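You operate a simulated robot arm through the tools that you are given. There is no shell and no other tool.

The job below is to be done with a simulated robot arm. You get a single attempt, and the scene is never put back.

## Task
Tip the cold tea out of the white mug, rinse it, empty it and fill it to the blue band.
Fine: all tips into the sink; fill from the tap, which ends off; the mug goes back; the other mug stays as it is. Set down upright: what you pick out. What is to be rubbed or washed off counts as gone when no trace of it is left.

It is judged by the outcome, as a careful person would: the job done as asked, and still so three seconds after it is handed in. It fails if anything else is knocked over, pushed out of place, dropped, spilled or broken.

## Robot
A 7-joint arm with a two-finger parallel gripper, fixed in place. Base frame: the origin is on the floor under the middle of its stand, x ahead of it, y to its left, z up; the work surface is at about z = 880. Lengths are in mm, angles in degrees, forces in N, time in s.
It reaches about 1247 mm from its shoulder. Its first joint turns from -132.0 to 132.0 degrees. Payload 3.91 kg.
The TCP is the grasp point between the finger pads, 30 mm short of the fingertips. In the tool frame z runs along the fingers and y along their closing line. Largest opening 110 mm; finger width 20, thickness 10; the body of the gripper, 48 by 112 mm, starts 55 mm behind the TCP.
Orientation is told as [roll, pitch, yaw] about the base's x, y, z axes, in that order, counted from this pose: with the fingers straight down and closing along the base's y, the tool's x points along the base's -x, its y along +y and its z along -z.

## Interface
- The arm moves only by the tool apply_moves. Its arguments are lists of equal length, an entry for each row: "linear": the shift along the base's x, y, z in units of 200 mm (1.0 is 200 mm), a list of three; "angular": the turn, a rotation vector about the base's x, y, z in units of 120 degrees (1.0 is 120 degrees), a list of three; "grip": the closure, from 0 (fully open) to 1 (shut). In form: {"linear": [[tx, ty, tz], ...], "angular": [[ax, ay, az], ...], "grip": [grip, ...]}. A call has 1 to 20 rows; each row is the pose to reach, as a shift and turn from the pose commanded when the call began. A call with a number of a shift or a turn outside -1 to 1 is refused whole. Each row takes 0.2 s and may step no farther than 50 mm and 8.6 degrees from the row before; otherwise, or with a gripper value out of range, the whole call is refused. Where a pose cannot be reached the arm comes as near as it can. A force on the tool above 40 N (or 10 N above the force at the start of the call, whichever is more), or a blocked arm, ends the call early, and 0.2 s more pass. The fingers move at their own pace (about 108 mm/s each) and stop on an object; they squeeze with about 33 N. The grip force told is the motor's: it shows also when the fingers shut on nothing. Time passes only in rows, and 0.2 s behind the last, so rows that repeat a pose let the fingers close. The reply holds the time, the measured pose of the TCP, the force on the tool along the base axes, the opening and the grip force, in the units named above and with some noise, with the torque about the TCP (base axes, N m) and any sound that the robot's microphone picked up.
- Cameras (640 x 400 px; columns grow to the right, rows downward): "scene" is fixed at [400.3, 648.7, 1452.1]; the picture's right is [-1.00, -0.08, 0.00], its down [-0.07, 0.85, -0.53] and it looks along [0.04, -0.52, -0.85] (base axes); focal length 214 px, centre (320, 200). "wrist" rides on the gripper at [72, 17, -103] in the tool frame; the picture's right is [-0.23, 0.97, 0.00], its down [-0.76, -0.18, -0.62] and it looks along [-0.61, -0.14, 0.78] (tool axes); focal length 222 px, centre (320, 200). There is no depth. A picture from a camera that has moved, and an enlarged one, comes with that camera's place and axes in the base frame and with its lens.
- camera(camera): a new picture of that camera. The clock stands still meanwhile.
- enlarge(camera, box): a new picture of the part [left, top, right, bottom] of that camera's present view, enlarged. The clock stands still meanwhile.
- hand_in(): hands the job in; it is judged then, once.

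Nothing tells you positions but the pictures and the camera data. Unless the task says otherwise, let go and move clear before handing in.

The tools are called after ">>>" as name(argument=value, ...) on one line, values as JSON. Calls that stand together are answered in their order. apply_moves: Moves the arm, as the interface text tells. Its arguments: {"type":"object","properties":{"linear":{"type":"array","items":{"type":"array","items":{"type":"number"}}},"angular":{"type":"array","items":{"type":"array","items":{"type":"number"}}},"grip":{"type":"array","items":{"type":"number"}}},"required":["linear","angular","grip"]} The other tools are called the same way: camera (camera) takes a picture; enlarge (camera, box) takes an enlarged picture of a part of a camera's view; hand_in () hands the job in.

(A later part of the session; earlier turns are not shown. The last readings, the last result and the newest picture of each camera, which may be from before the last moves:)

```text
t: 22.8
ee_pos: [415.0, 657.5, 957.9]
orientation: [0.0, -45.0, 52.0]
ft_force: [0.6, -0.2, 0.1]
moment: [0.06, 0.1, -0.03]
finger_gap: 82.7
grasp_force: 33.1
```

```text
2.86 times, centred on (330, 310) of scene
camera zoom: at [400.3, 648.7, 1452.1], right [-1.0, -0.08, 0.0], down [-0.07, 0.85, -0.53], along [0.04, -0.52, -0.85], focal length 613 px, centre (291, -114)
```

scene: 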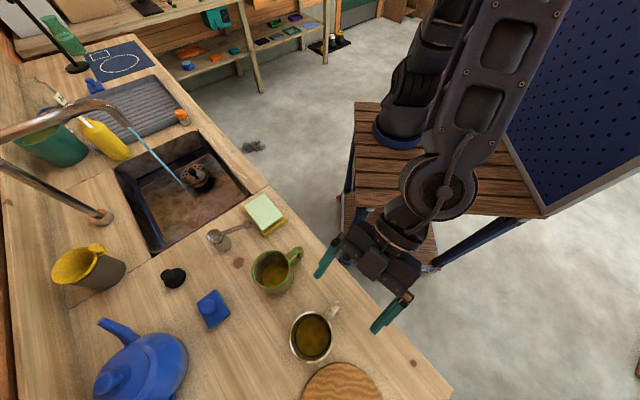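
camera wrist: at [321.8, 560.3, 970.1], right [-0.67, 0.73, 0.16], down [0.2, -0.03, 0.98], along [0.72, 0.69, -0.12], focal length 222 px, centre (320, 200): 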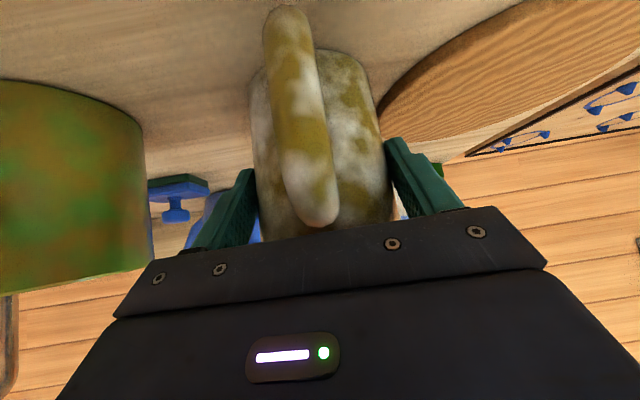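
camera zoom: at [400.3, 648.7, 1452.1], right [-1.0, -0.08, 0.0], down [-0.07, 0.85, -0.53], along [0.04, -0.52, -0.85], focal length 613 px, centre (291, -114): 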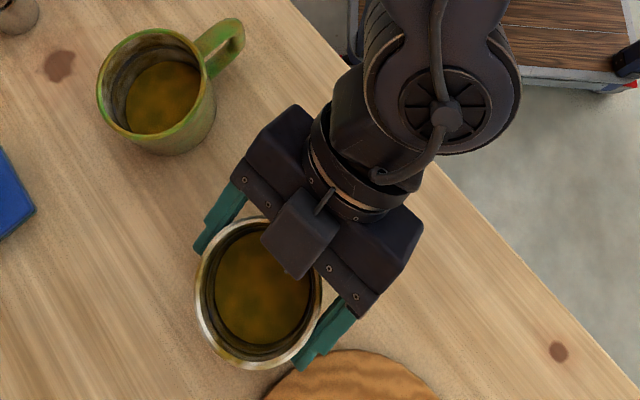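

Gripped at 82.7 mm with 33 N; the mug sits about (4.6, 6.7) mm beyond its original spot, which I'll undo on return. Now a slow lift to check the hold.

>>> apply_moves(linear=[[0, 0, 0.01], [0, 0, 0.03], [0, 0, 0.06], [0, 0, 0.09], [0, 0, 0.12], [0, 0, 0.14], [0, 0, 0.15]], angular=[[0, 0, 0], [0, 0, 0], [0, 0, 0], [0, 0, 0], [0, 0, 0], [0, 0, 0], [0, 0, 0]], grip=[0.4, 0.4, 0.4, 0.4, 0.4, 0.4, 0.4])

>>> enlarge(camera="wrist", box=[180, 0, 460, 260])

>>> enlarge(camera="scene", box=[250, 240, 410, 380])

```text
t: 24.4
ee_pos: [415.7, 658.4, 987.0]
orientation: [0.2, -44.9, 51.8]
ft_force: [0.2, -0.4, -3.8]
moment: [0.01, 0.0, -0.01]
finger_gap: 82.6
grasp_force: 33.6
```

```text
1.54 times, centred on (320, 130) of wrist
camera zoom: at [326.1, 570.0, 1008.7], right [-0.67, 0.73, 0.16], down [0.2, -0.03, 0.98], along [0.72, 0.69, -0.12], focal length 342 px, centre (320, 308)
```

zoom: 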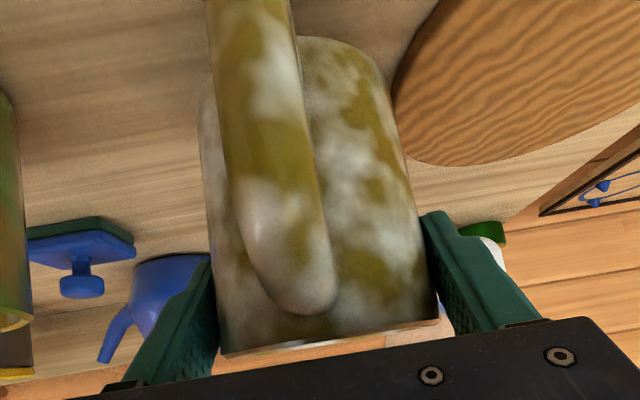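

```text
2.86 times, centred on (330, 310) of scene
camera zoom: at [400.3, 648.7, 1452.1], right [-1.0, -0.08, 0.0], down [-0.07, 0.85, -0.53], along [0.04, -0.52, -0.85], focal length 613 px, centre (291, -114)
```

zoom: 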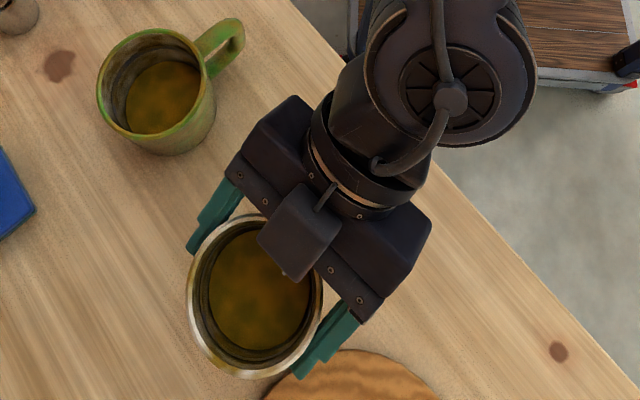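

The mug holds firmly (about 3.8 N). Next I'll raise it above the green mug's rim and carry it smoothly toward the sink, turning to azimuth 30°.

>>> apply_moves(linear=[[0, 0, 0.05], [0, 0, 0.14], [0, 0, 0.25], [0, 0, 0.36], [0.01, -0.01, 0.45], [0.05, -0.05, 0.52], [0.12, -0.13, 0.56], [0.21, -0.22, 0.57], [0.31, -0.33, 0.57], [0.42, -0.44, 0.57], [0.53, -0.56, 0.57], [0.64, -0.67, 0.57], [0.74, -0.78, 0.57], [0.82, -0.87, 0.57], [0.87, -0.93, 0.57], [0.89, -0.96, 0.57]], angular=[[0, 0, 0], [0, 0, 0], [0, 0, 0], [0, 0, 0], [0, 0, 0], [0, 0, -0.005], [0, 0, -0.015], [0, 0, -0.035], [0, 0, -0.06], [0, 0, -0.085], [0, 0, -0.11], [0, 0, -0.135], [0, 0, -0.155], [0, 0, -0.17], [0, 0, -0.18], [0, 0, -0.1833]], grip=[0.4, 0.4, 0.4, 0.4, 0.4, 0.4, 0.4, 0.4, 0.4, 0.4, 0.4, 0.4, 0.4, 0.4, 0.4, 0.4])

>>> camera(camera="scene")

>>> camera(camera="wrist")

```text
t: 27.8
ee_pos: [593.4, 466.6, 1100.3]
orientation: [0.0, -45.0, 29.8]
ft_force: [-0.2, 0.0, -3.9]
moment: [-0.01, 0.0, 0.02]
finger_gap: 82.4
grasp_force: 32.6
```

```text
taken
```

scene: 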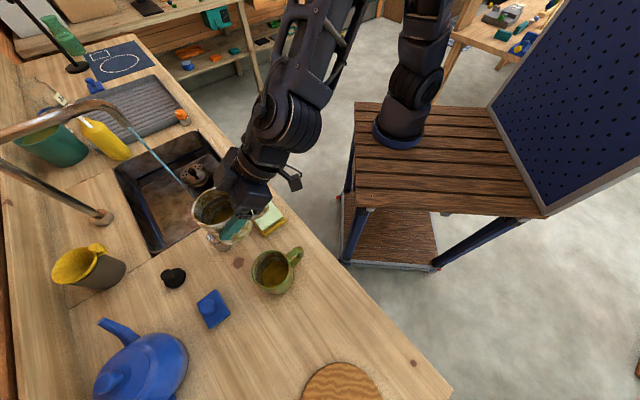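

```text
taken
camera wrist: at [478.0, 417.9, 1122.0], right [-0.35, 0.92, 0.16], down [0.17, -0.11, 0.98], along [0.92, 0.37, -0.12], focal length 222 px, centre (320, 200)
```

wrist: 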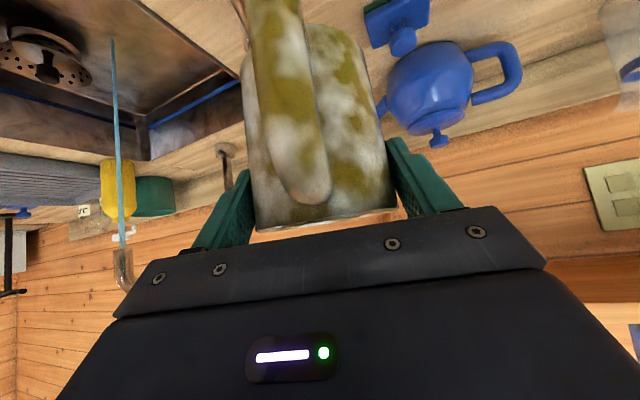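

Carrying well with no spill. Continuing over the sink, short of the stream.

>>> apply_moves(linear=[[0.03, -0.03, 0], [0.1, -0.1, 0], [0.2, -0.2, 0], [0.31, -0.31, 0], [0.42, -0.42, 0], [0.53, -0.53, 0], [0.64, -0.64, 0], [0.75, -0.75, 0], [0.86, -0.86, 0], [0.94, -0.94, 0], [0.99, -0.99, 0], [1.0, -1.0, 0]], angular=[[0, 0, 0], [0, 0, 0], [0, 0, 0], [0, 0, 0], [0, 0, 0], [0, 0, 0], [0, 0, 0], [0, 0, 0], [0, 0, 0], [0, 0, 0], [0, 0, 0], [0, 0, 0]], grip=[0.4, 0.4, 0.4, 0.4, 0.4, 0.4, 0.4, 0.4, 0.4, 0.4, 0.4, 0.4])

>>> camera(camera="scene")

>>> camera(camera="wrist")

```text
t: 30.4
ee_pos: [793.1, 265.7, 1099.3]
orientation: [0.1, -45.0, 29.9]
ft_force: [0.4, 0.3, -3.6]
moment: [-0.02, -0.02, 0.02]
finger_gap: 82.5
grasp_force: 33.4
```

```text
taken
```

scene: 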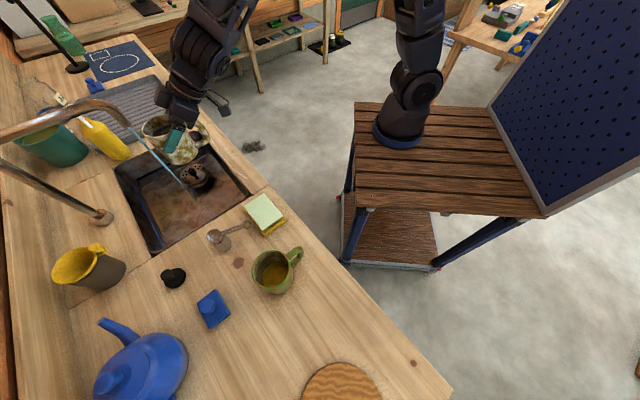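

```text
taken
camera wrist: at [677.1, 216.8, 1122.1], right [-0.35, 0.92, 0.16], down [0.17, -0.11, 0.98], along [0.92, 0.37, -0.12], focal length 222 px, centre (320, 200)
```

wrist: 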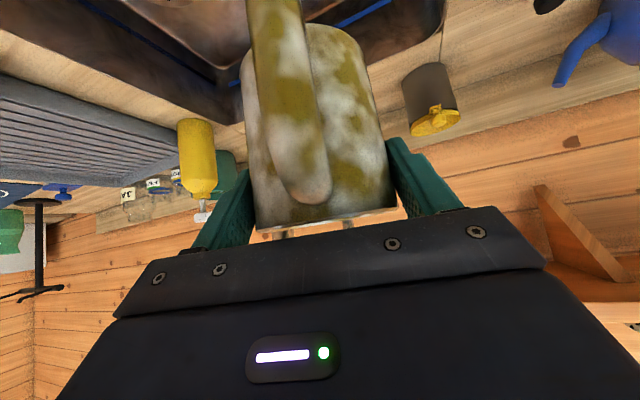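

The mug is over the sink and clearly visible to the scene camera. I'll lower it a bit, then roll it about the finger axis to pour the tea.

>>> apply_moves(linear=[[0.02, -0.01, -0.05], [0.05, -0.02, -0.13], [0.08, -0.035, -0.2], [0.1, -0.04, -0.24], [0.1, -0.04, -0.25]], angular=[[0, 0, 0], [0, 0, 0], [0, 0, 0], [0, 0, 0], [0, 0, 0]], grip=[0.4, 0.4, 0.4, 0.4, 0.4])

>>> apply_moves(linear=[[0, 0, 0], [0, 0, 0], [0, 0, 0], [0, 0, 0], [0, 0, 0], [0, 0, 0], [0, 0, 0], [0, 0, 0], [0, 0, 0], [0, 0, 0], [0, 0, 0], [0, 0, 0]], angular=[[0.0383, 0.0221, -0.0442], [0.0766, 0.0442, -0.0884], [0.1148, 0.0663, -0.1326], [0.1531, 0.0884, -0.1768], [0.1914, 0.1105, -0.221], [0.2297, 0.1326, -0.2652], [0.2679, 0.1547, -0.3094], [0.3062, 0.1768, -0.3536], [0.3445, 0.1989, -0.3977], [0.3828, 0.221, -0.4419], [0.421, 0.2431, -0.4861], [0.4593, 0.2652, -0.5303]], grip=[0.4, 0.4, 0.4, 0.4, 0.4, 0.4, 0.4, 0.4, 0.4, 0.4, 0.4, 0.4])

>>> camera(camera="scene")

>>> enlarge(camera="scene", box=[80, 80, 260, 240])

```text
t: 31.6
ee_pos: [812.5, 257.4, 1050.7]
orientation: [0.0, -45.0, 29.9]
ft_force: [-0.2, -0.4, -4.0]
moment: [0.0, 0.0, -0.02]
finger_gap: 82.6
grasp_force: 32.7
```

```text
t: 34.2
ee_pos: [813.8, 258.0, 1049.2]
orientation: [45.0, 0.1, -60.1]
ft_force: [-0.5, 0.1, -3.6]
moment: [-0.11, -0.01, -0.03]
finger_gap: 82.7
grasp_force: 33.2
```

```text
taken
```

scene: 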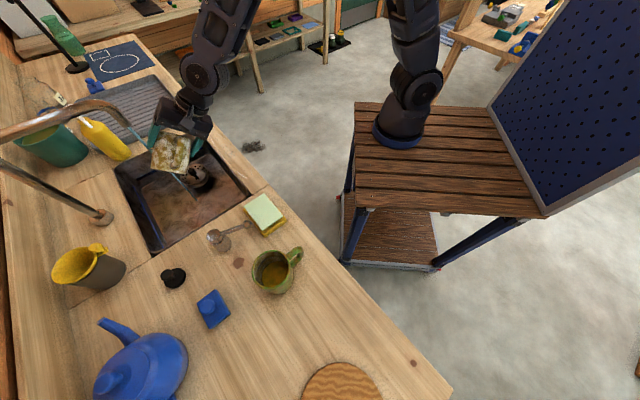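

```text
2.50 times, centred on (170, 160) of scene
camera zoom: at [400.3, 648.7, 1452.1], right [-1.0, -0.08, 0.0], down [-0.07, 0.85, -0.53], along [0.04, -0.52, -0.85], focal length 536 px, centre (695, 300)
```

zoom: 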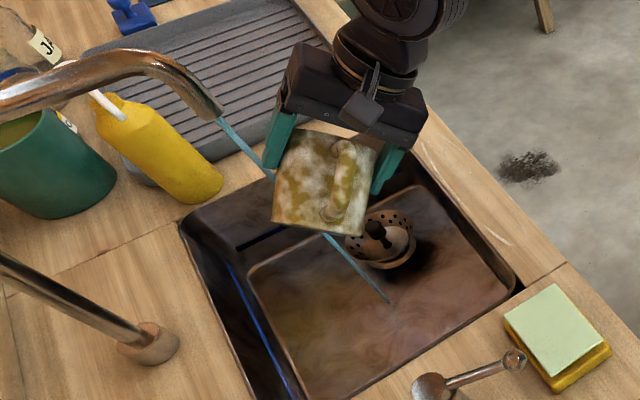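

The mug is tilted 60° over the sink. I'll roll 30° more, then pitch the fingers up so it goes past horizontal and empties.

>>> apply_moves(linear=[[0, 0, 0], [0, 0, 0], [0, 0, 0], [0, 0, 0]], angular=[[0.0383, 0.0221, -0.0442], [0.0766, 0.0442, -0.0884], [0.1148, 0.0663, -0.1326], [0.1531, 0.0884, -0.1768]], grip=[0.4, 0.4, 0.4, 0.4])

>>> enlarge(camera="scene", box=[80, 80, 260, 240])

>>> camera(camera="wrist")

```text
t: 35.2
ee_pos: [813.3, 258.6, 1049.8]
orientation: [40.8, 20.9, -82.2]
ft_force: [0.1, 0.0, -2.8]
moment: [-0.1, 0.03, -0.02]
finger_gap: 82.5
grasp_force: 33.5
```

```text
2.50 times, centred on (170, 160) of scene
camera zoom: at [400.3, 648.7, 1452.1], right [-1.0, -0.08, 0.0], down [-0.07, 0.85, -0.53], along [0.04, -0.52, -0.85], focal length 536 px, centre (695, 300)
```

zoom: 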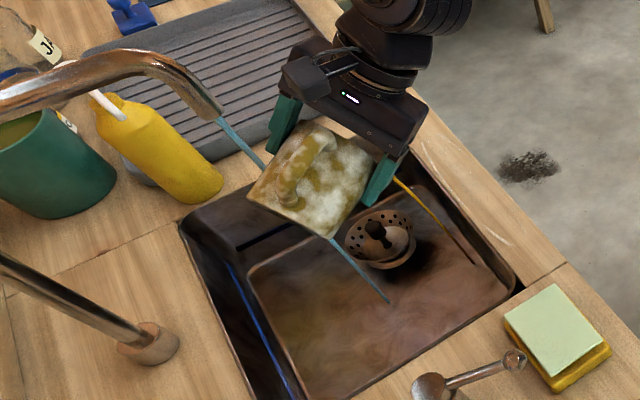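

```text
taken
camera wrist: at [754.7, 285.2, 1159.8], right [0.79, -0.34, 0.51], down [-0.43, -0.9, 0.06], along [0.44, -0.27, -0.86], focal length 222 px, centre (320, 200)
```

wrist: 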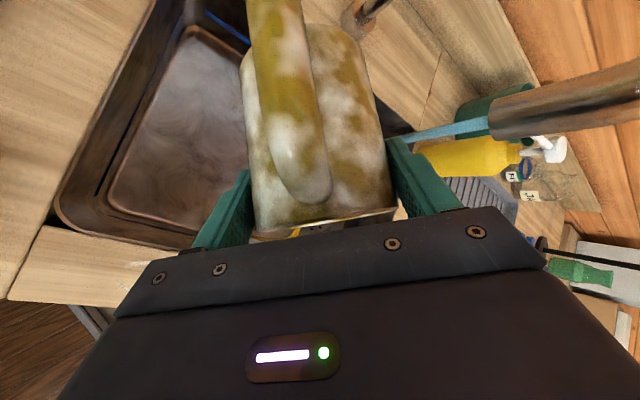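

Tea is pouring as an amber stream into the sink, about 50 mm inside the front edge. I'll continue pitching, shifting slightly inward, and hold to drain.

>>> apply_moves(linear=[[0.01, 0.012, 0], [0.02, 0.025, 0], [0.03, 0.04, 0], [0.04, 0.055, 0], [0.05, 0.07, 0], [0.06, 0.08, 0], [0.06, 0.08, 0], [0.06, 0.08, 0], [0.06, 0.08, 0], [0.06, 0.08, 0], [0.06, 0.08, 0], [0.06, 0.08, 0]], angular=[[0.0313, -0.0541, 0], [0.0625, -0.1083, 0], [0.0938, -0.1624, 0], [0.125, -0.2165, 0], [0.1563, -0.2706, 0], [0.1875, -0.3248, 0], [0.2188, -0.3789, 0], [0.25, -0.433, 0], [0.2708, -0.4691, 0], [0.2708, -0.4691, 0], [0.2708, -0.4691, 0], [0.2708, -0.4691, 0]], grip=[0.4, 0.4, 0.4, 0.4, 0.4, 0.4, 0.4, 0.4, 0.4, 0.4, 0.4, 0.4])

>>> camera(camera="scene")

>>> enlarge(camera="scene", box=[80, 80, 260, 240])

>>> camera(camera="wrist")

```text
t: 37.8
ee_pos: [824.9, 274.1, 1049.3]
orientation: [112.8, 28.1, -48.8]
ft_force: [-0.3, 0.0, -3.6]
moment: [-0.11, 0.03, 0.0]
finger_gap: 82.4
grasp_force: 32.9
```

```text
taken
```

scene: 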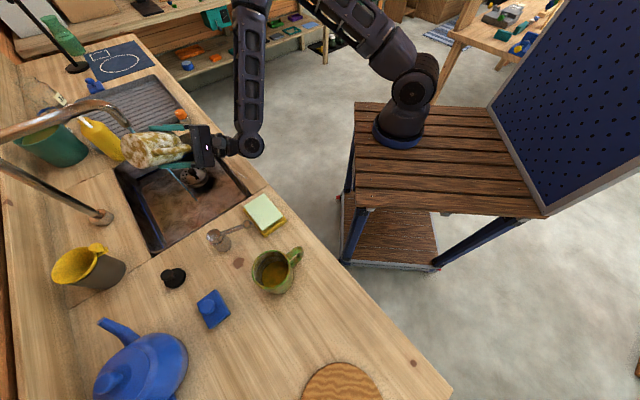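

```text
2.50 times, centred on (170, 160) of scene
camera zoom: at [400.3, 648.7, 1452.1], right [-1.0, -0.08, 0.0], down [-0.07, 0.85, -0.53], along [0.04, -0.52, -0.85], focal length 536 px, centre (695, 300)
```

zoom: 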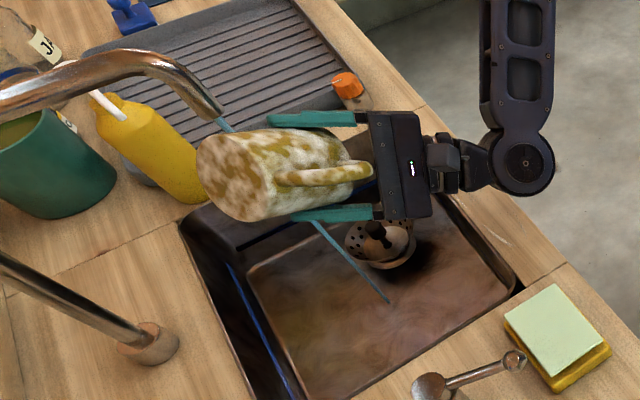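

```text
taken
camera wrist: at [699.0, 262.3, 1062.5], right [0.13, -0.72, 0.69], down [-0.06, -0.69, -0.72], along [0.99, 0.05, -0.13], focal length 222 px, centre (320, 200)
```

wrist: 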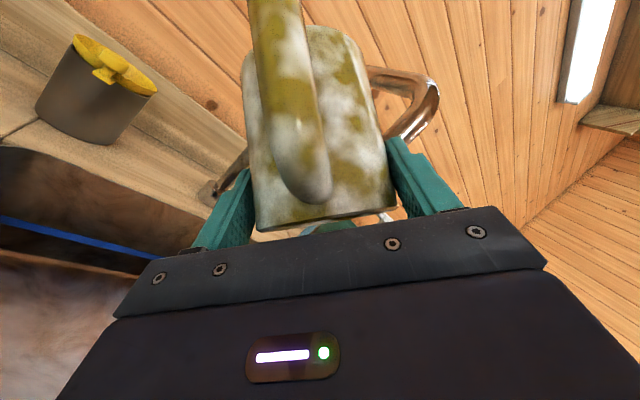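

The mug is well past horizontal and no tea stream remains. I'll hold a bit longer, then bring it back upright and inspect the inside.

>>> apply_moves(linear=[[0, 0, 0], [0, 0, 0], [0, 0, 0], [0, 0, 0], [0, 0, 0], [0, 0, 0], [0, 0, 0], [0, 0, 0], [0, 0, 0], [0, 0, 0], [0, 0, 0]], angular=[[0, 0, 0], [0, 0, 0], [-0.0313, 0.0541, 0], [-0.0625, 0.1083, 0], [-0.0938, 0.1624, 0], [-0.125, 0.2165, 0], [-0.1563, 0.2706, 0], [-0.1875, 0.3248, 0], [-0.2188, 0.3789, 0], [-0.25, 0.433, 0], [-0.2708, 0.4691, 0]], grip=[0.4, 0.4, 0.4, 0.4, 0.4, 0.4, 0.4, 0.4, 0.4, 0.4, 0.4])

>>> apply_moves(linear=[[0, 0, 0], [0, 0, 0], [0, 0, 0], [0, 0, 0], [0, 0, 0], [0, 0, 0], [0, 0, 0], [0, 0, 0], [0, 0, 0], [0, 0, 0], [0, 0, 0], [0, 0, 0], [0, 0, 0], [0, 0, 0], [0, 0, 0], [0, 0, 0], [0, 0, 0]], angular=[[-0.0383, -0.0221, 0.0442], [-0.0766, -0.0442, 0.0884], [-0.1148, -0.0663, 0.1326], [-0.1531, -0.0884, 0.1768], [-0.1914, -0.1105, 0.221], [-0.2297, -0.1326, 0.2652], [-0.2679, -0.1547, 0.3094], [-0.3062, -0.1768, 0.3536], [-0.3445, -0.1989, 0.3977], [-0.3828, -0.221, 0.4419], [-0.421, -0.2431, 0.4861], [-0.4593, -0.2652, 0.5303], [-0.4976, -0.2873, 0.5745], [-0.5359, -0.3094, 0.6187], [-0.5741, -0.3315, 0.6629], [-0.6124, -0.3536, 0.7071], [-0.6124, -0.3536, 0.7071]], grip=[0.4, 0.4, 0.4, 0.4, 0.4, 0.4, 0.4, 0.4, 0.4, 0.4, 0.4, 0.4, 0.4, 0.4, 0.4, 0.4, 0.4])

>>> camera(camera="scene")

>>> enlarge(camera="scene", box=[130, 90, 230, 180])

```text
t: 40.2
ee_pos: [821.1, 281.8, 1051.3]
orientation: [40.9, 20.8, -81.8]
ft_force: [-2.2, 5.5, -3.3]
moment: [-0.34, -0.09, -0.22]
finger_gap: 82.6
grasp_force: 33.4
```

```text
t: 43.8
ee_pos: [823.8, 273.8, 1049.4]
orientation: [0.0, -45.0, 29.8]
ft_force: [0.2, -1.1, -2.8]
moment: [-0.01, 0.02, 0.0]
finger_gap: 82.4
grasp_force: 33.3
```

```text
taken
```

scene: 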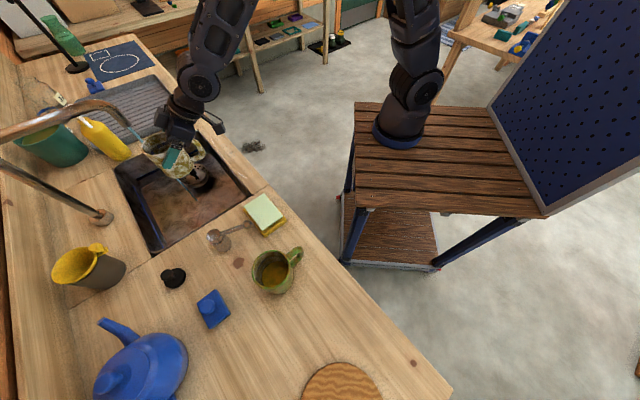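

```text
4.44 times, centred on (180, 135) of scene
camera zoom: at [400.3, 648.7, 1452.1], right [-1.0, -0.08, 0.0], down [-0.07, 0.85, -0.53], along [0.04, -0.52, -0.85], focal length 953 px, centre (942, 489)
```

zoom: 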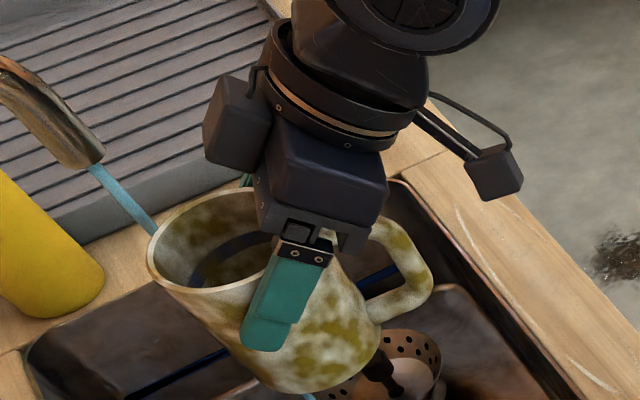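

The mug is empty inside with the blue band visible on the wall. I'll lower it to stay below the spout tip, slide it under the stream so water enters in front of the palm, and watch the fill.

>>> apply_moves(linear=[[0, 0, -0.1], [0, 0, -0.25], [0, 0, -0.4], [0.02, -0.01, -0.45], [0.08, -0.03, -0.45], [0.14, -0.055, -0.45], [0.2, -0.08, -0.45], [0.26, -0.105, -0.45], [0.295, -0.12, -0.45]], angular=[[0, 0, 0], [0, 0, 0], [0, 0, 0], [0, 0, 0], [0, 0, 0], [0, 0, 0], [0, 0, 0], [0, 0, 0], [0, 0, 0]], grip=[0.4, 0.4, 0.4, 0.4, 0.4, 0.4, 0.4, 0.4, 0.4])

>>> camera(camera="scene")

>>> enlarge(camera="scene", box=[110, 100, 230, 200])

```text
t: 45.8
ee_pos: [885.0, 250.6, 957.6]
orientation: [0.1, -44.9, 29.8]
ft_force: [-0.3, 0.9, -2.3]
moment: [-0.06, 0.02, -0.04]
finger_gap: 82.5
grasp_force: 32.8
```

```text
taken
```

scene: 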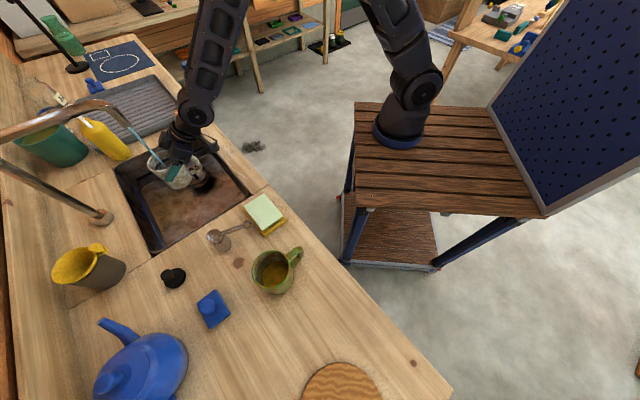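

```text
4.00 times, centred on (170, 150) of scene
camera zoom: at [400.3, 648.7, 1452.1], right [-1.0, -0.08, 0.0], down [-0.07, 0.85, -0.53], along [0.04, -0.52, -0.85], focal length 858 px, centre (920, 400)
```

zoom: 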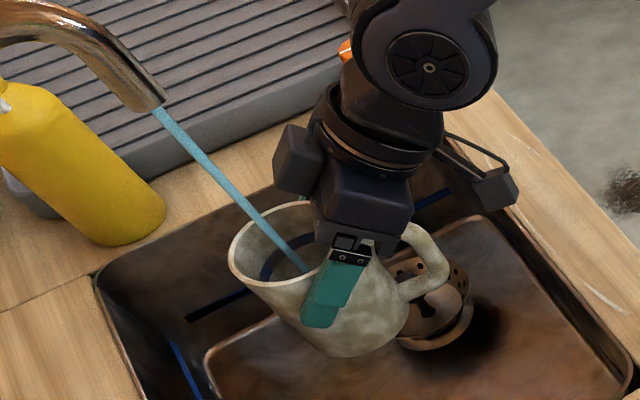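

The stream goes right into the mug and the stains are already fading. I'll hold for a second and watch the level.

>>> apply_moves(linear=[[0, 0, 0], [0, 0, 0], [0, 0, 0], [0, 0, 0], [0, 0, 0]], angular=[[0, 0, 0], [0, 0, 0], [0, 0, 0], [0, 0, 0], [0, 0, 0]], grip=[0.4, 0.4, 0.4, 0.4, 0.4])

>>> enlarge(camera="scene", box=[140, 130, 210, 190])

```text
t: 47.0
ee_pos: [885.0, 250.6, 957.8]
orientation: [0.1, -44.9, 29.9]
ft_force: [0.2, -0.1, -3.3]
moment: [0.01, 0.03, 0.03]
finger_gap: 82.7
grasp_force: 32.7
```

```text
6.67 times, centred on (175, 160) of scene
camera zoom: at [400.3, 648.7, 1452.1], right [-1.0, -0.08, 0.0], down [-0.07, 0.85, -0.53], along [0.04, -0.52, -0.85], focal length 1430 px, centre (1287, 467)
```

zoom: 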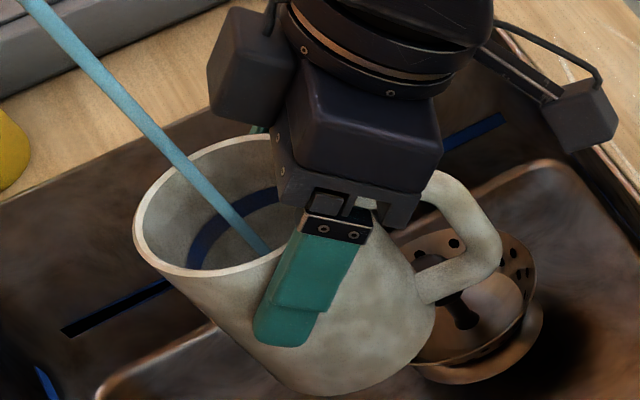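

The inside is becoming white and the band stands out. I'll keep filling and check again.

>>> apply_moves(linear=[[0, 0, 0], [0, 0, 0], [0, 0, 0], [0, 0, 0], [0, 0, 0], [0, 0, 0], [0, 0, 0], [0, 0, 0], [0, 0, 0], [0, 0, 0]], angular=[[0, 0, 0], [0, 0, 0], [0, 0, 0], [0, 0, 0], [0, 0, 0], [0, 0, 0], [0, 0, 0], [0, 0, 0], [0, 0, 0], [0, 0, 0]], grip=[0.4, 0.4, 0.4, 0.4, 0.4, 0.4, 0.4, 0.4, 0.4, 0.4])

>>> enlarge(camera="scene", box=[140, 130, 210, 190])

```text
t: 49.2
ee_pos: [884.8, 251.7, 958.2]
orientation: [0.1, -45.0, 29.9]
ft_force: [-0.5, -0.3, -4.2]
moment: [-0.01, -0.01, -0.02]
finger_gap: 82.8
grasp_force: 33.2
```

```text
6.67 times, centred on (175, 160) of scene
camera zoom: at [400.3, 648.7, 1452.1], right [-1.0, -0.08, 0.0], down [-0.07, 0.85, -0.53], along [0.04, -0.52, -0.85], focal length 1430 px, centre (1287, 467)
```

zoom: 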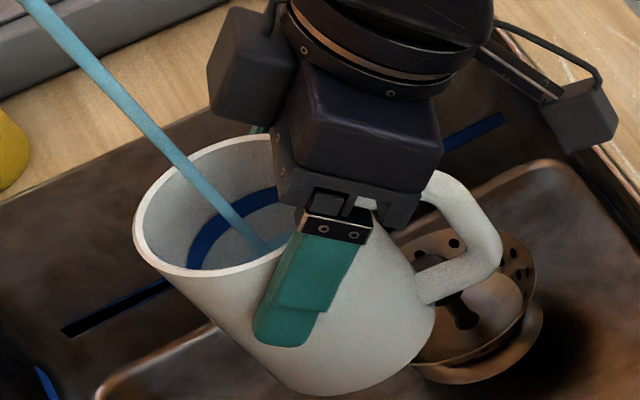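

The mug is now clean white and water is visible rising toward the band. I'll let it fill further for a full rinse.

>>> apply_moves(linear=[[0, 0, 0], [0, 0, 0], [0, 0, 0], [0, 0, 0], [0, 0, 0]], angular=[[0, 0, 0], [0, 0, 0], [0, 0, 0], [0, 0, 0], [0, 0, 0]], grip=[0.4, 0.4, 0.4, 0.4, 0.4])

>>> enlarge(camera="scene", box=[145, 140, 195, 180])

```text
t: 50.4
ee_pos: [885.7, 250.9, 958.1]
orientation: [0.1, -45.0, 29.9]
ft_force: [0.3, -0.3, -4.8]
moment: [-0.02, 0.01, -0.02]
finger_gap: 82.6
grasp_force: 33.1
```

```text
10.00 times, centred on (170, 160) of scene
camera zoom: at [400.3, 648.7, 1452.1], right [-1.0, -0.08, 0.0], down [-0.07, 0.85, -0.53], along [0.04, -0.52, -0.85], focal length 2145 px, centre (1820, 600)
```

zoom: 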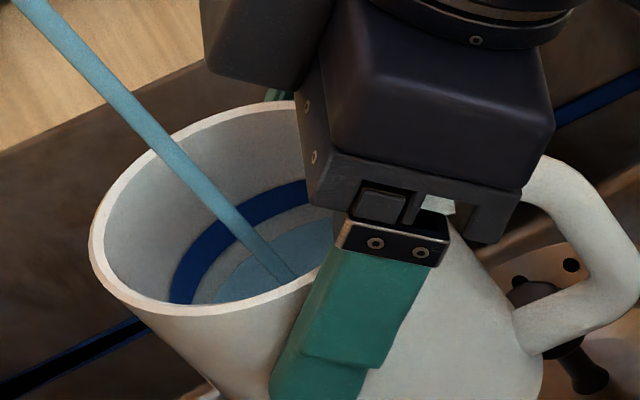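

The water is just under the band after about 5 s, so the flow is near 45 ml/s. I'll back out of the stream and dump this rinse water.

>>> apply_moves(linear=[[-0.02, 0.01, 0], [-0.07, 0.03, 0], [-0.13, 0.05, 0], [-0.19, 0.075, 0], [-0.25, 0.1, 0.03], [-0.29, 0.115, 0.1], [-0.305, 0.12, 0.2], [-0.305, 0.12, 0.32], [-0.305, 0.12, 0.42], [-0.305, 0.12, 0.46]], angular=[[0, 0, 0], [0, 0, 0], [0, 0, 0], [0, 0, 0], [0, 0, 0], [0, 0, 0], [0, 0, 0], [0, 0, 0], [0, 0, 0], [0, 0, 0]], grip=[0.4, 0.4, 0.4, 0.4, 0.4, 0.4, 0.4, 0.4, 0.4, 0.4])

>>> apply_moves(linear=[[0, 0, 0], [0, 0, 0], [0, 0, 0], [0, 0, 0], [0, 0, 0], [0, 0, 0], [0, 0, 0], [0, 0, 0], [0, 0, 0], [0, 0, 0], [0, 0, 0], [0, 0, 0]], angular=[[0.0383, 0.0221, -0.0442], [0.0766, 0.0442, -0.0884], [0.1148, 0.0663, -0.1326], [0.1531, 0.0884, -0.1768], [0.1914, 0.1105, -0.221], [0.2297, 0.1326, -0.2652], [0.2679, 0.1547, -0.3094], [0.3062, 0.1768, -0.3536], [0.3445, 0.1989, -0.3977], [0.3828, 0.221, -0.4419], [0.421, 0.2431, -0.4861], [0.4593, 0.2652, -0.5303]], grip=[0.4, 0.4, 0.4, 0.4, 0.4, 0.4, 0.4, 0.4, 0.4, 0.4, 0.4, 0.4])

>>> enlarge(camera="scene", box=[80, 80, 260, 240])

```text
t: 52.6
ee_pos: [824.0, 272.3, 1051.1]
orientation: [0.1, -45.1, 29.8]
ft_force: [0.4, 0.3, -6.2]
moment: [-0.01, 0.0, 0.02]
finger_gap: 82.4
grasp_force: 32.5
```

```text
t: 55.2
ee_pos: [823.9, 274.2, 1052.5]
orientation: [45.0, 0.1, -60.2]
ft_force: [-0.5, 0.6, -5.9]
moment: [-0.18, 0.03, 0.02]
finger_gap: 82.3
grasp_force: 33.5
```

```text
2.50 times, centred on (170, 160) of scene
camera zoom: at [400.3, 648.7, 1452.1], right [-1.0, -0.08, 0.0], down [-0.07, 0.85, -0.53], along [0.04, -0.52, -0.85], focal length 536 px, centre (695, 300)
```

zoom: 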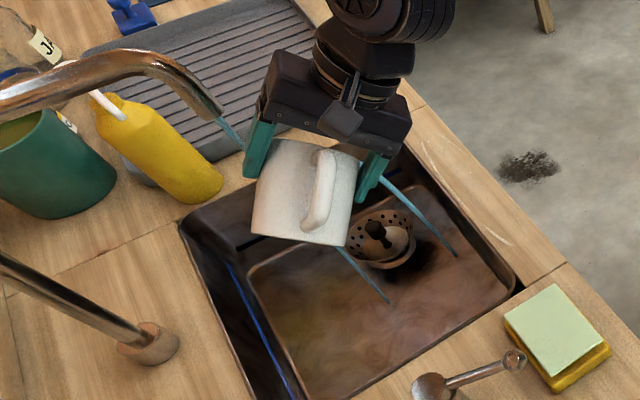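

Rinse water is pouring cleanly into the sink. Continuing the roll and pitch to empty it completely.

>>> apply_moves(linear=[[0, 0, 0], [0, 0, 0], [0, 0, 0], [0, 0, 0], [0, 0, 0], [0, 0, 0]], angular=[[0.0383, 0.0221, -0.0442], [0.0766, 0.0442, -0.0884], [0.1148, 0.0663, -0.1326], [0.1531, 0.0884, -0.1768], [0.1531, 0.0884, -0.1768], [0.1531, 0.0884, -0.1768]], grip=[0.4, 0.4, 0.4, 0.4, 0.4, 0.4])

>>> apply_moves(linear=[[0, 0, 0], [0, 0, 0], [0, 0, 0], [0, 0, 0], [0, 0, 0], [0, 0, 0], [0, 0, 0], [0, 0, 0], [0, 0, 0], [0, 0, 0], [0, 0, 0], [0, 0, 0], [0, 0, 0], [0, 0, 0], [0, 0, 0]], angular=[[0.0235, -0.0407, 0], [0.0471, -0.0815, 0], [0.0706, -0.1223, 0], [0.0941, -0.163, 0], [0.1177, -0.2038, 0], [0.1412, -0.2446, 0], [0.1647, -0.2853, 0], [0.1883, -0.3261, 0], [0.2118, -0.3668, 0], [0.2354, -0.4077, 0], [0.2589, -0.4484, 0], [0.2708, -0.4691, 0], [0.2708, -0.4691, 0], [0.2708, -0.4691, 0], [0.2708, -0.4691, 0]], grip=[0.4, 0.4, 0.4, 0.4, 0.4, 0.4, 0.4, 0.4, 0.4, 0.4, 0.4, 0.4, 0.4, 0.4, 0.4])

>>> enlarge(camera="scene", box=[80, 80, 260, 240])

>>> camera(camera="wrist")

```text
t: 56.6
ee_pos: [824.2, 274.7, 1051.0]
orientation: [40.8, 20.7, -82.4]
ft_force: [0.4, 0.4, -3.1]
moment: [-0.13, 0.06, -0.01]
finger_gap: 82.8
grasp_force: 33.2
```

```text
t: 59.8
ee_pos: [822.7, 274.4, 1051.4]
orientation: [112.8, 28.2, -48.8]
ft_force: [-0.1, -0.3, -3.1]
moment: [-0.05, 0.09, 0.0]
finger_gap: 82.4
grasp_force: 33.4
```

```text
2.50 times, centred on (170, 160) of scene
camera zoom: at [400.3, 648.7, 1452.1], right [-1.0, -0.08, 0.0], down [-0.07, 0.85, -0.53], along [0.04, -0.52, -0.85], focal length 536 px, centre (695, 300)
```

zoom: 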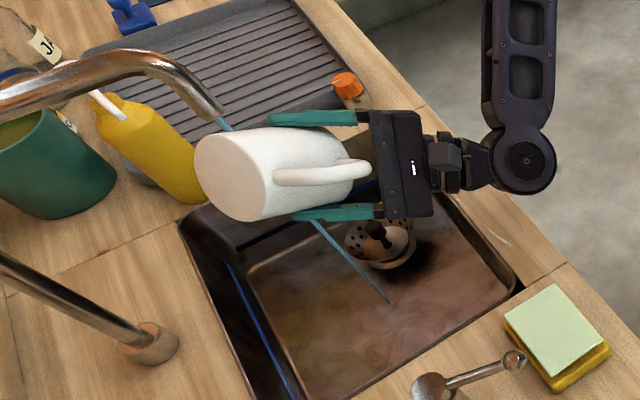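

```text
taken
camera wrist: at [696.8, 262.8, 1064.2], right [0.13, -0.72, 0.69], down [-0.06, -0.69, -0.72], along [0.99, 0.05, -0.13], focal length 222 px, centre (320, 200)
```

wrist: 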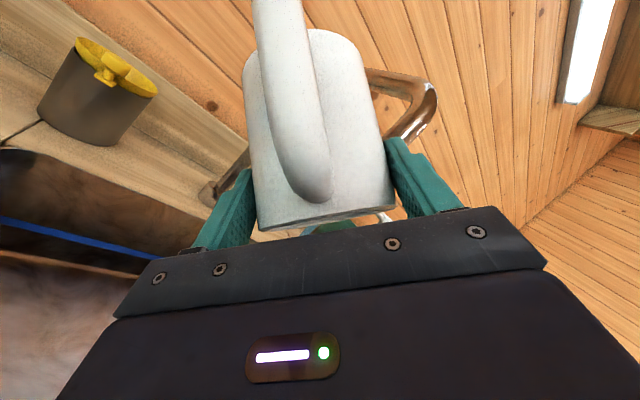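

Empty and fully white on the outside. Bringing it upright again to inspect the inside.

>>> apply_moves(linear=[[0, 0, 0], [0, 0, 0], [0, 0, 0], [0, 0, 0], [0, 0, 0], [0, 0, 0], [0, 0, 0], [0, 0, 0], [0, 0, 0], [0, 0, 0], [0, 0, 0], [0, 0, 0], [0, 0, 0]], angular=[[-0.0235, 0.0407, 0], [-0.0471, 0.0815, 0], [-0.0706, 0.1223, 0], [-0.0941, 0.163, 0], [-0.1177, 0.2038, 0], [-0.1412, 0.2446, 0], [-0.1647, 0.2853, 0], [-0.1883, 0.3261, 0], [-0.2118, 0.3668, 0], [-0.2354, 0.4077, 0], [-0.2589, 0.4484, 0], [-0.2708, 0.4691, 0], [-0.2708, 0.4691, 0]], grip=[0.4, 0.4, 0.4, 0.4, 0.4, 0.4, 0.4, 0.4, 0.4, 0.4, 0.4, 0.4, 0.4])

>>> apply_moves(linear=[[0, 0, 0], [0, 0, 0], [0, 0, 0], [0, 0, 0], [0, 0, 0], [0, 0, 0], [0, 0, 0], [0, 0, 0], [0, 0, 0], [0, 0, 0], [0, 0, 0], [0, 0, 0], [0, 0, 0], [0, 0, 0], [0, 0, 0], [0, 0, 0], [0, 0, 0]], angular=[[-0.0383, -0.0221, 0.0442], [-0.0766, -0.0442, 0.0884], [-0.1148, -0.0663, 0.1326], [-0.1531, -0.0884, 0.1768], [-0.1914, -0.1105, 0.221], [-0.2297, -0.1326, 0.2652], [-0.2679, -0.1547, 0.3094], [-0.3062, -0.1768, 0.3536], [-0.3445, -0.1989, 0.3977], [-0.3828, -0.221, 0.4419], [-0.421, -0.2431, 0.4861], [-0.4593, -0.2652, 0.5303], [-0.4976, -0.2873, 0.5745], [-0.5359, -0.3094, 0.6187], [-0.5741, -0.3315, 0.6629], [-0.6124, -0.3536, 0.7071], [-0.6124, -0.3536, 0.7071]], grip=[0.4, 0.4, 0.4, 0.4, 0.4, 0.4, 0.4, 0.4, 0.4, 0.4, 0.4, 0.4, 0.4, 0.4, 0.4, 0.4, 0.4])

>>> camera(camera="scene")

>>> enlarge(camera="scene", box=[130, 100, 210, 170])

```text
t: 62.6
ee_pos: [823.1, 274.6, 1052.1]
orientation: [40.8, 20.6, -82.3]
ft_force: [0.1, -0.4, -3.3]
moment: [-0.06, 0.08, -0.01]
finger_gap: 82.5
grasp_force: 33.4
```

```text
t: 66.2
ee_pos: [823.5, 275.0, 1051.3]
orientation: [-0.1, -45.0, 30.0]
ft_force: [-0.2, -0.4, -2.2]
moment: [0.0, 0.02, -0.01]
finger_gap: 82.3
grasp_force: 33.3
```

```text
taken
```

scene: 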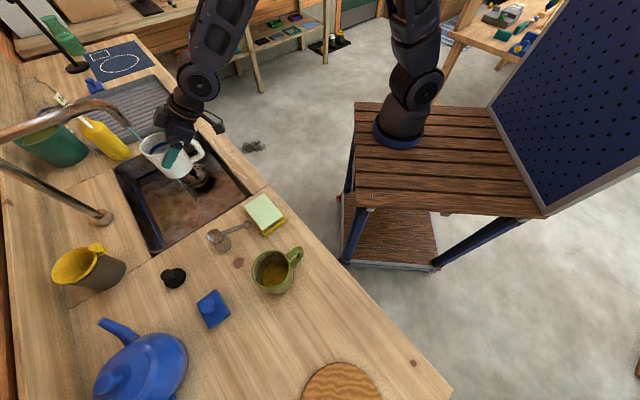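

```text
5.71 times, centred on (170, 135) of scene
camera zoom: at [400.3, 648.7, 1452.1], right [-1.0, -0.08, 0.0], down [-0.07, 0.85, -0.53], along [0.04, -0.52, -0.85], focal length 1226 px, centre (1177, 571)
```

zoom: 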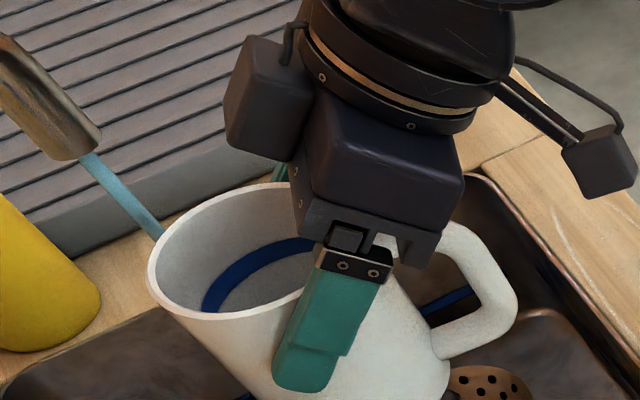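

The interior wall looks clean. I'll tilt the empty mug toward the scene camera to check that the bottom has no trace of tea left.

>>> apply_moves(linear=[[0, 0, 0], [0, 0, 0], [0, 0, 0], [0, 0, 0], [0, 0, 0], [0, 0, 0], [0, 0, 0], [0, 0, 0]], angular=[[-0.0383, -0.0221, 0.0442], [-0.0766, -0.0442, 0.0884], [-0.1148, -0.0663, 0.1326], [-0.1531, -0.0884, 0.1768], [-0.1914, -0.1105, 0.221], [-0.2297, -0.1326, 0.2652], [-0.2679, -0.1547, 0.3094], [-0.3062, -0.1768, 0.3536]], grip=[0.4, 0.4, 0.4, 0.4, 0.4, 0.4, 0.4, 0.4])

>>> enlarge(camera="scene", box=[130, 100, 210, 170])

```text
t: 68.0
ee_pos: [823.2, 274.3, 1051.2]
orientation: [-41.0, -20.7, 97.9]
ft_force: [0.3, -1.2, -2.7]
moment: [0.01, 0.06, 0.04]
finger_gap: 82.3
grasp_force: 32.9
```

```text
5.71 times, centred on (170, 135) of scene
camera zoom: at [400.3, 648.7, 1452.1], right [-1.0, -0.08, 0.0], down [-0.07, 0.85, -0.53], along [0.04, -0.52, -0.85], focal length 1226 px, centre (1177, 571)
```

zoom: 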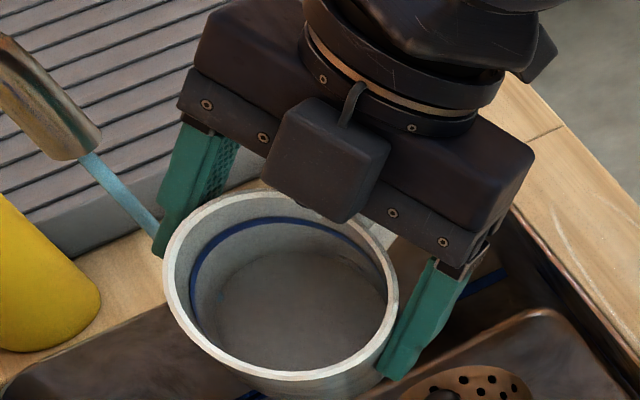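

>>> enlarge(camera="scene", box=[148, 130, 184, 160])

```text
13.33 times, centred on (166, 145) of scene
camera zoom: at [400.3, 648.7, 1452.1], right [-1.0, -0.08, 0.0], down [-0.07, 0.85, -0.53], along [0.04, -0.52, -0.85], focal length 2860 px, centre (2373, 933)
```

zoom: 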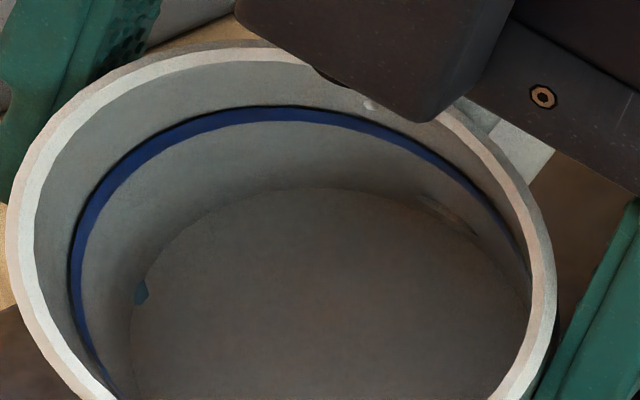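

The inside is clean: only a clear water droplet remains at the base. I'll roll back upright and go under the stream for the final fill.

>>> apply_moves(linear=[[0, 0, 0], [0, 0, 0], [0, 0, 0], [0, 0, 0], [0, 0, 0], [0, 0, 0], [0, 0, 0], [0, 0, 0], [0, 0, 0]], angular=[[0.0383, 0.0221, -0.0442], [0.0766, 0.0442, -0.0884], [0.1148, 0.0663, -0.1326], [0.1531, 0.0884, -0.1768], [0.1914, 0.1105, -0.221], [0.2297, 0.1326, -0.2652], [0.2679, 0.1547, -0.3094], [0.3062, 0.1768, -0.3536], [0.3062, 0.1768, -0.3536]], grip=[0.4, 0.4, 0.4, 0.4, 0.4, 0.4, 0.4, 0.4, 0.4])

>>> apply_moves(linear=[[0, 0, -0.1], [0, 0, -0.25], [0, 0, -0.4], [0.02, -0.01, -0.45], [0.08, -0.03, -0.45], [0.14, -0.055, -0.45], [0.2, -0.08, -0.45], [0.26, -0.105, -0.45], [0.3, -0.12, -0.45]], angular=[[0, 0, 0], [0, 0, 0], [0, 0, 0], [0, 0, 0], [0, 0, 0], [0, 0, 0], [0, 0, 0], [0, 0, 0], [0, 0, 0]], grip=[0.4, 0.4, 0.4, 0.4, 0.4, 0.4, 0.4, 0.4, 0.4])

>>> enlarge(camera="scene", box=[110, 100, 230, 200])

```text
t: 70.0
ee_pos: [822.5, 272.4, 1051.6]
orientation: [0.2, -44.9, 29.8]
ft_force: [0.6, -0.4, -2.7]
moment: [0.01, 0.03, 0.0]
finger_gap: 82.4
grasp_force: 33.1
```

```text
t: 72.0
ee_pos: [883.0, 248.0, 964.1]
orientation: [0.0, -45.2, 29.9]
ft_force: [0.7, 0.2, -3.2]
moment: [-0.02, 0.0, 0.0]
finger_gap: 82.1
grasp_force: 32.7
```

```text
4.00 times, centred on (170, 150) of scene
camera zoom: at [400.3, 648.7, 1452.1], right [-1.0, -0.08, 0.0], down [-0.07, 0.85, -0.53], along [0.04, -0.52, -0.85], focal length 858 px, centre (920, 400)
```

zoom: 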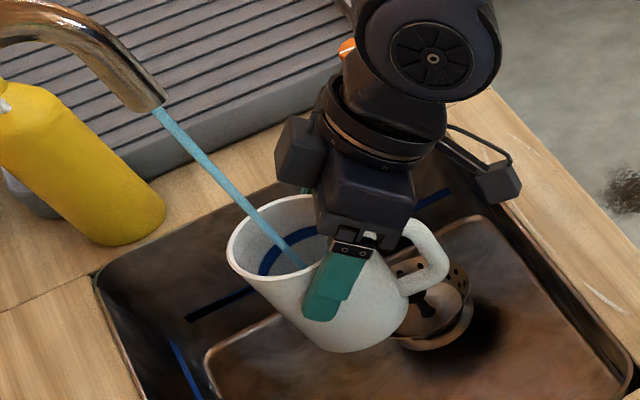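

The stream is entering the mug cleanly. Holding about 2.6 s, then checking the level.

>>> apply_moves(linear=[[0, 0, 0], [0, 0, 0], [0, 0, 0], [0, 0, 0], [0, 0, 0], [0, 0, 0], [0, 0, 0], [0, 0, 0], [0, 0, 0], [0, 0, 0], [0, 0, 0], [0, 0, 0]], angular=[[0, 0, 0], [0, 0, 0], [0, 0, 0], [0, 0, 0], [0, 0, 0], [0, 0, 0], [0, 0, 0], [0, 0, 0], [0, 0, 0], [0, 0, 0], [0, 0, 0], [0, 0, 0]], grip=[0.4, 0.4, 0.4, 0.4, 0.4, 0.4, 0.4, 0.4, 0.4, 0.4, 0.4, 0.4])

>>> enlarge(camera="scene", box=[145, 140, 195, 180])

```text
t: 74.6
ee_pos: [881.3, 249.2, 962.4]
orientation: [0.1, -45.0, 29.9]
ft_force: [-0.9, 0.1, -4.2]
moment: [0.01, 0.03, 0.0]
finger_gap: 82.1
grasp_force: 33.6
```

```text
10.00 times, centred on (170, 160) of scene
camera zoom: at [400.3, 648.7, 1452.1], right [-1.0, -0.08, 0.0], down [-0.07, 0.85, -0.53], along [0.04, -0.52, -0.85], focal length 2145 px, centre (1820, 600)
```

zoom: 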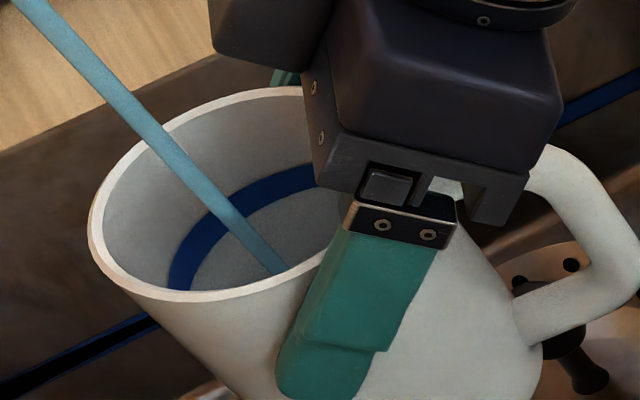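

Not yet visible at the band; holding another second.

>>> apply_moves(linear=[[0, 0, 0], [0, 0, 0], [0, 0, 0], [0, 0, 0], [0, 0, 0]], angular=[[0, 0, 0], [0, 0, 0], [0, 0, 0], [0, 0, 0], [0, 0, 0]], grip=[0.4, 0.4, 0.4, 0.4, 0.4])

>>> enlarge(camera="scene", box=[145, 140, 195, 180])

```text
t: 75.8
ee_pos: [883.0, 247.8, 962.9]
orientation: [0.1, -45.0, 29.9]
ft_force: [-0.3, 0.3, -4.5]
moment: [-0.05, -0.01, 0.0]
finger_gap: 82.5
grasp_force: 33.1
```

```text
10.00 times, centred on (170, 160) of scene
camera zoom: at [400.3, 648.7, 1452.1], right [-1.0, -0.08, 0.0], down [-0.07, 0.85, -0.53], along [0.04, -0.52, -0.85], focal length 2145 px, centre (1820, 600)
```

zoom: 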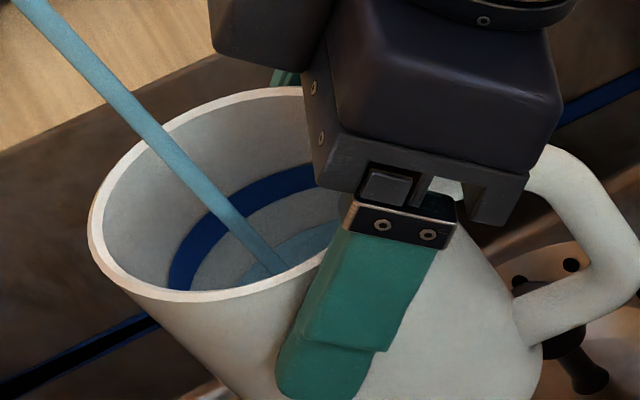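

Water is now visible below the band. Adding in shorter increments.

>>> apply_moves(linear=[[0, 0, 0], [0, 0, 0], [0, 0, 0]], angular=[[0, 0, 0], [0, 0, 0], [0, 0, 0]], grip=[0.4, 0.4, 0.4])

>>> enlarge(camera="scene", box=[145, 140, 195, 180])

```text
t: 76.6
ee_pos: [882.7, 248.5, 961.8]
orientation: [0.2, -44.9, 29.9]
ft_force: [-0.1, 0.3, -5.2]
moment: [-0.02, -0.02, -0.03]
finger_gap: 82.1
grasp_force: 33.3
```

```text
10.00 times, centred on (170, 160) of scene
camera zoom: at [400.3, 648.7, 1452.1], right [-1.0, -0.08, 0.0], down [-0.07, 0.85, -0.53], along [0.04, -0.52, -0.85], focal length 2145 px, centre (1820, 600)
```

zoom: 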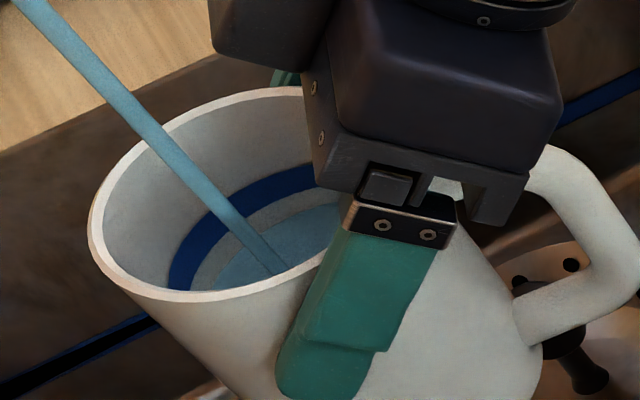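

The surface is a few millimetres below the band's lower edge. Adding about 0.6 s more.

>>> apply_moves(linear=[[0, 0, 0], [0, 0, 0]], angular=[[0, 0, 0], [0, 0, 0]], grip=[0.4, 0.4])

>>> enlarge(camera="scene", box=[145, 140, 195, 180])

```text
t: 77.2
ee_pos: [882.0, 249.1, 962.0]
orientation: [0.1, -45.0, 29.9]
ft_force: [1.0, 0.3, -5.5]
moment: [-0.03, 0.05, 0.0]
finger_gap: 82.1
grasp_force: 33.4
```

```text
10.00 times, centred on (170, 160) of scene
camera zoom: at [400.3, 648.7, 1452.1], right [-1.0, -0.08, 0.0], down [-0.07, 0.85, -0.53], along [0.04, -0.52, -0.85], focal length 2145 px, centre (1820, 600)
```

zoom: 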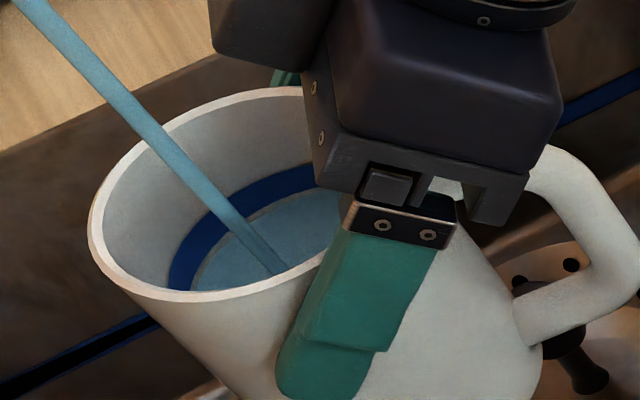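

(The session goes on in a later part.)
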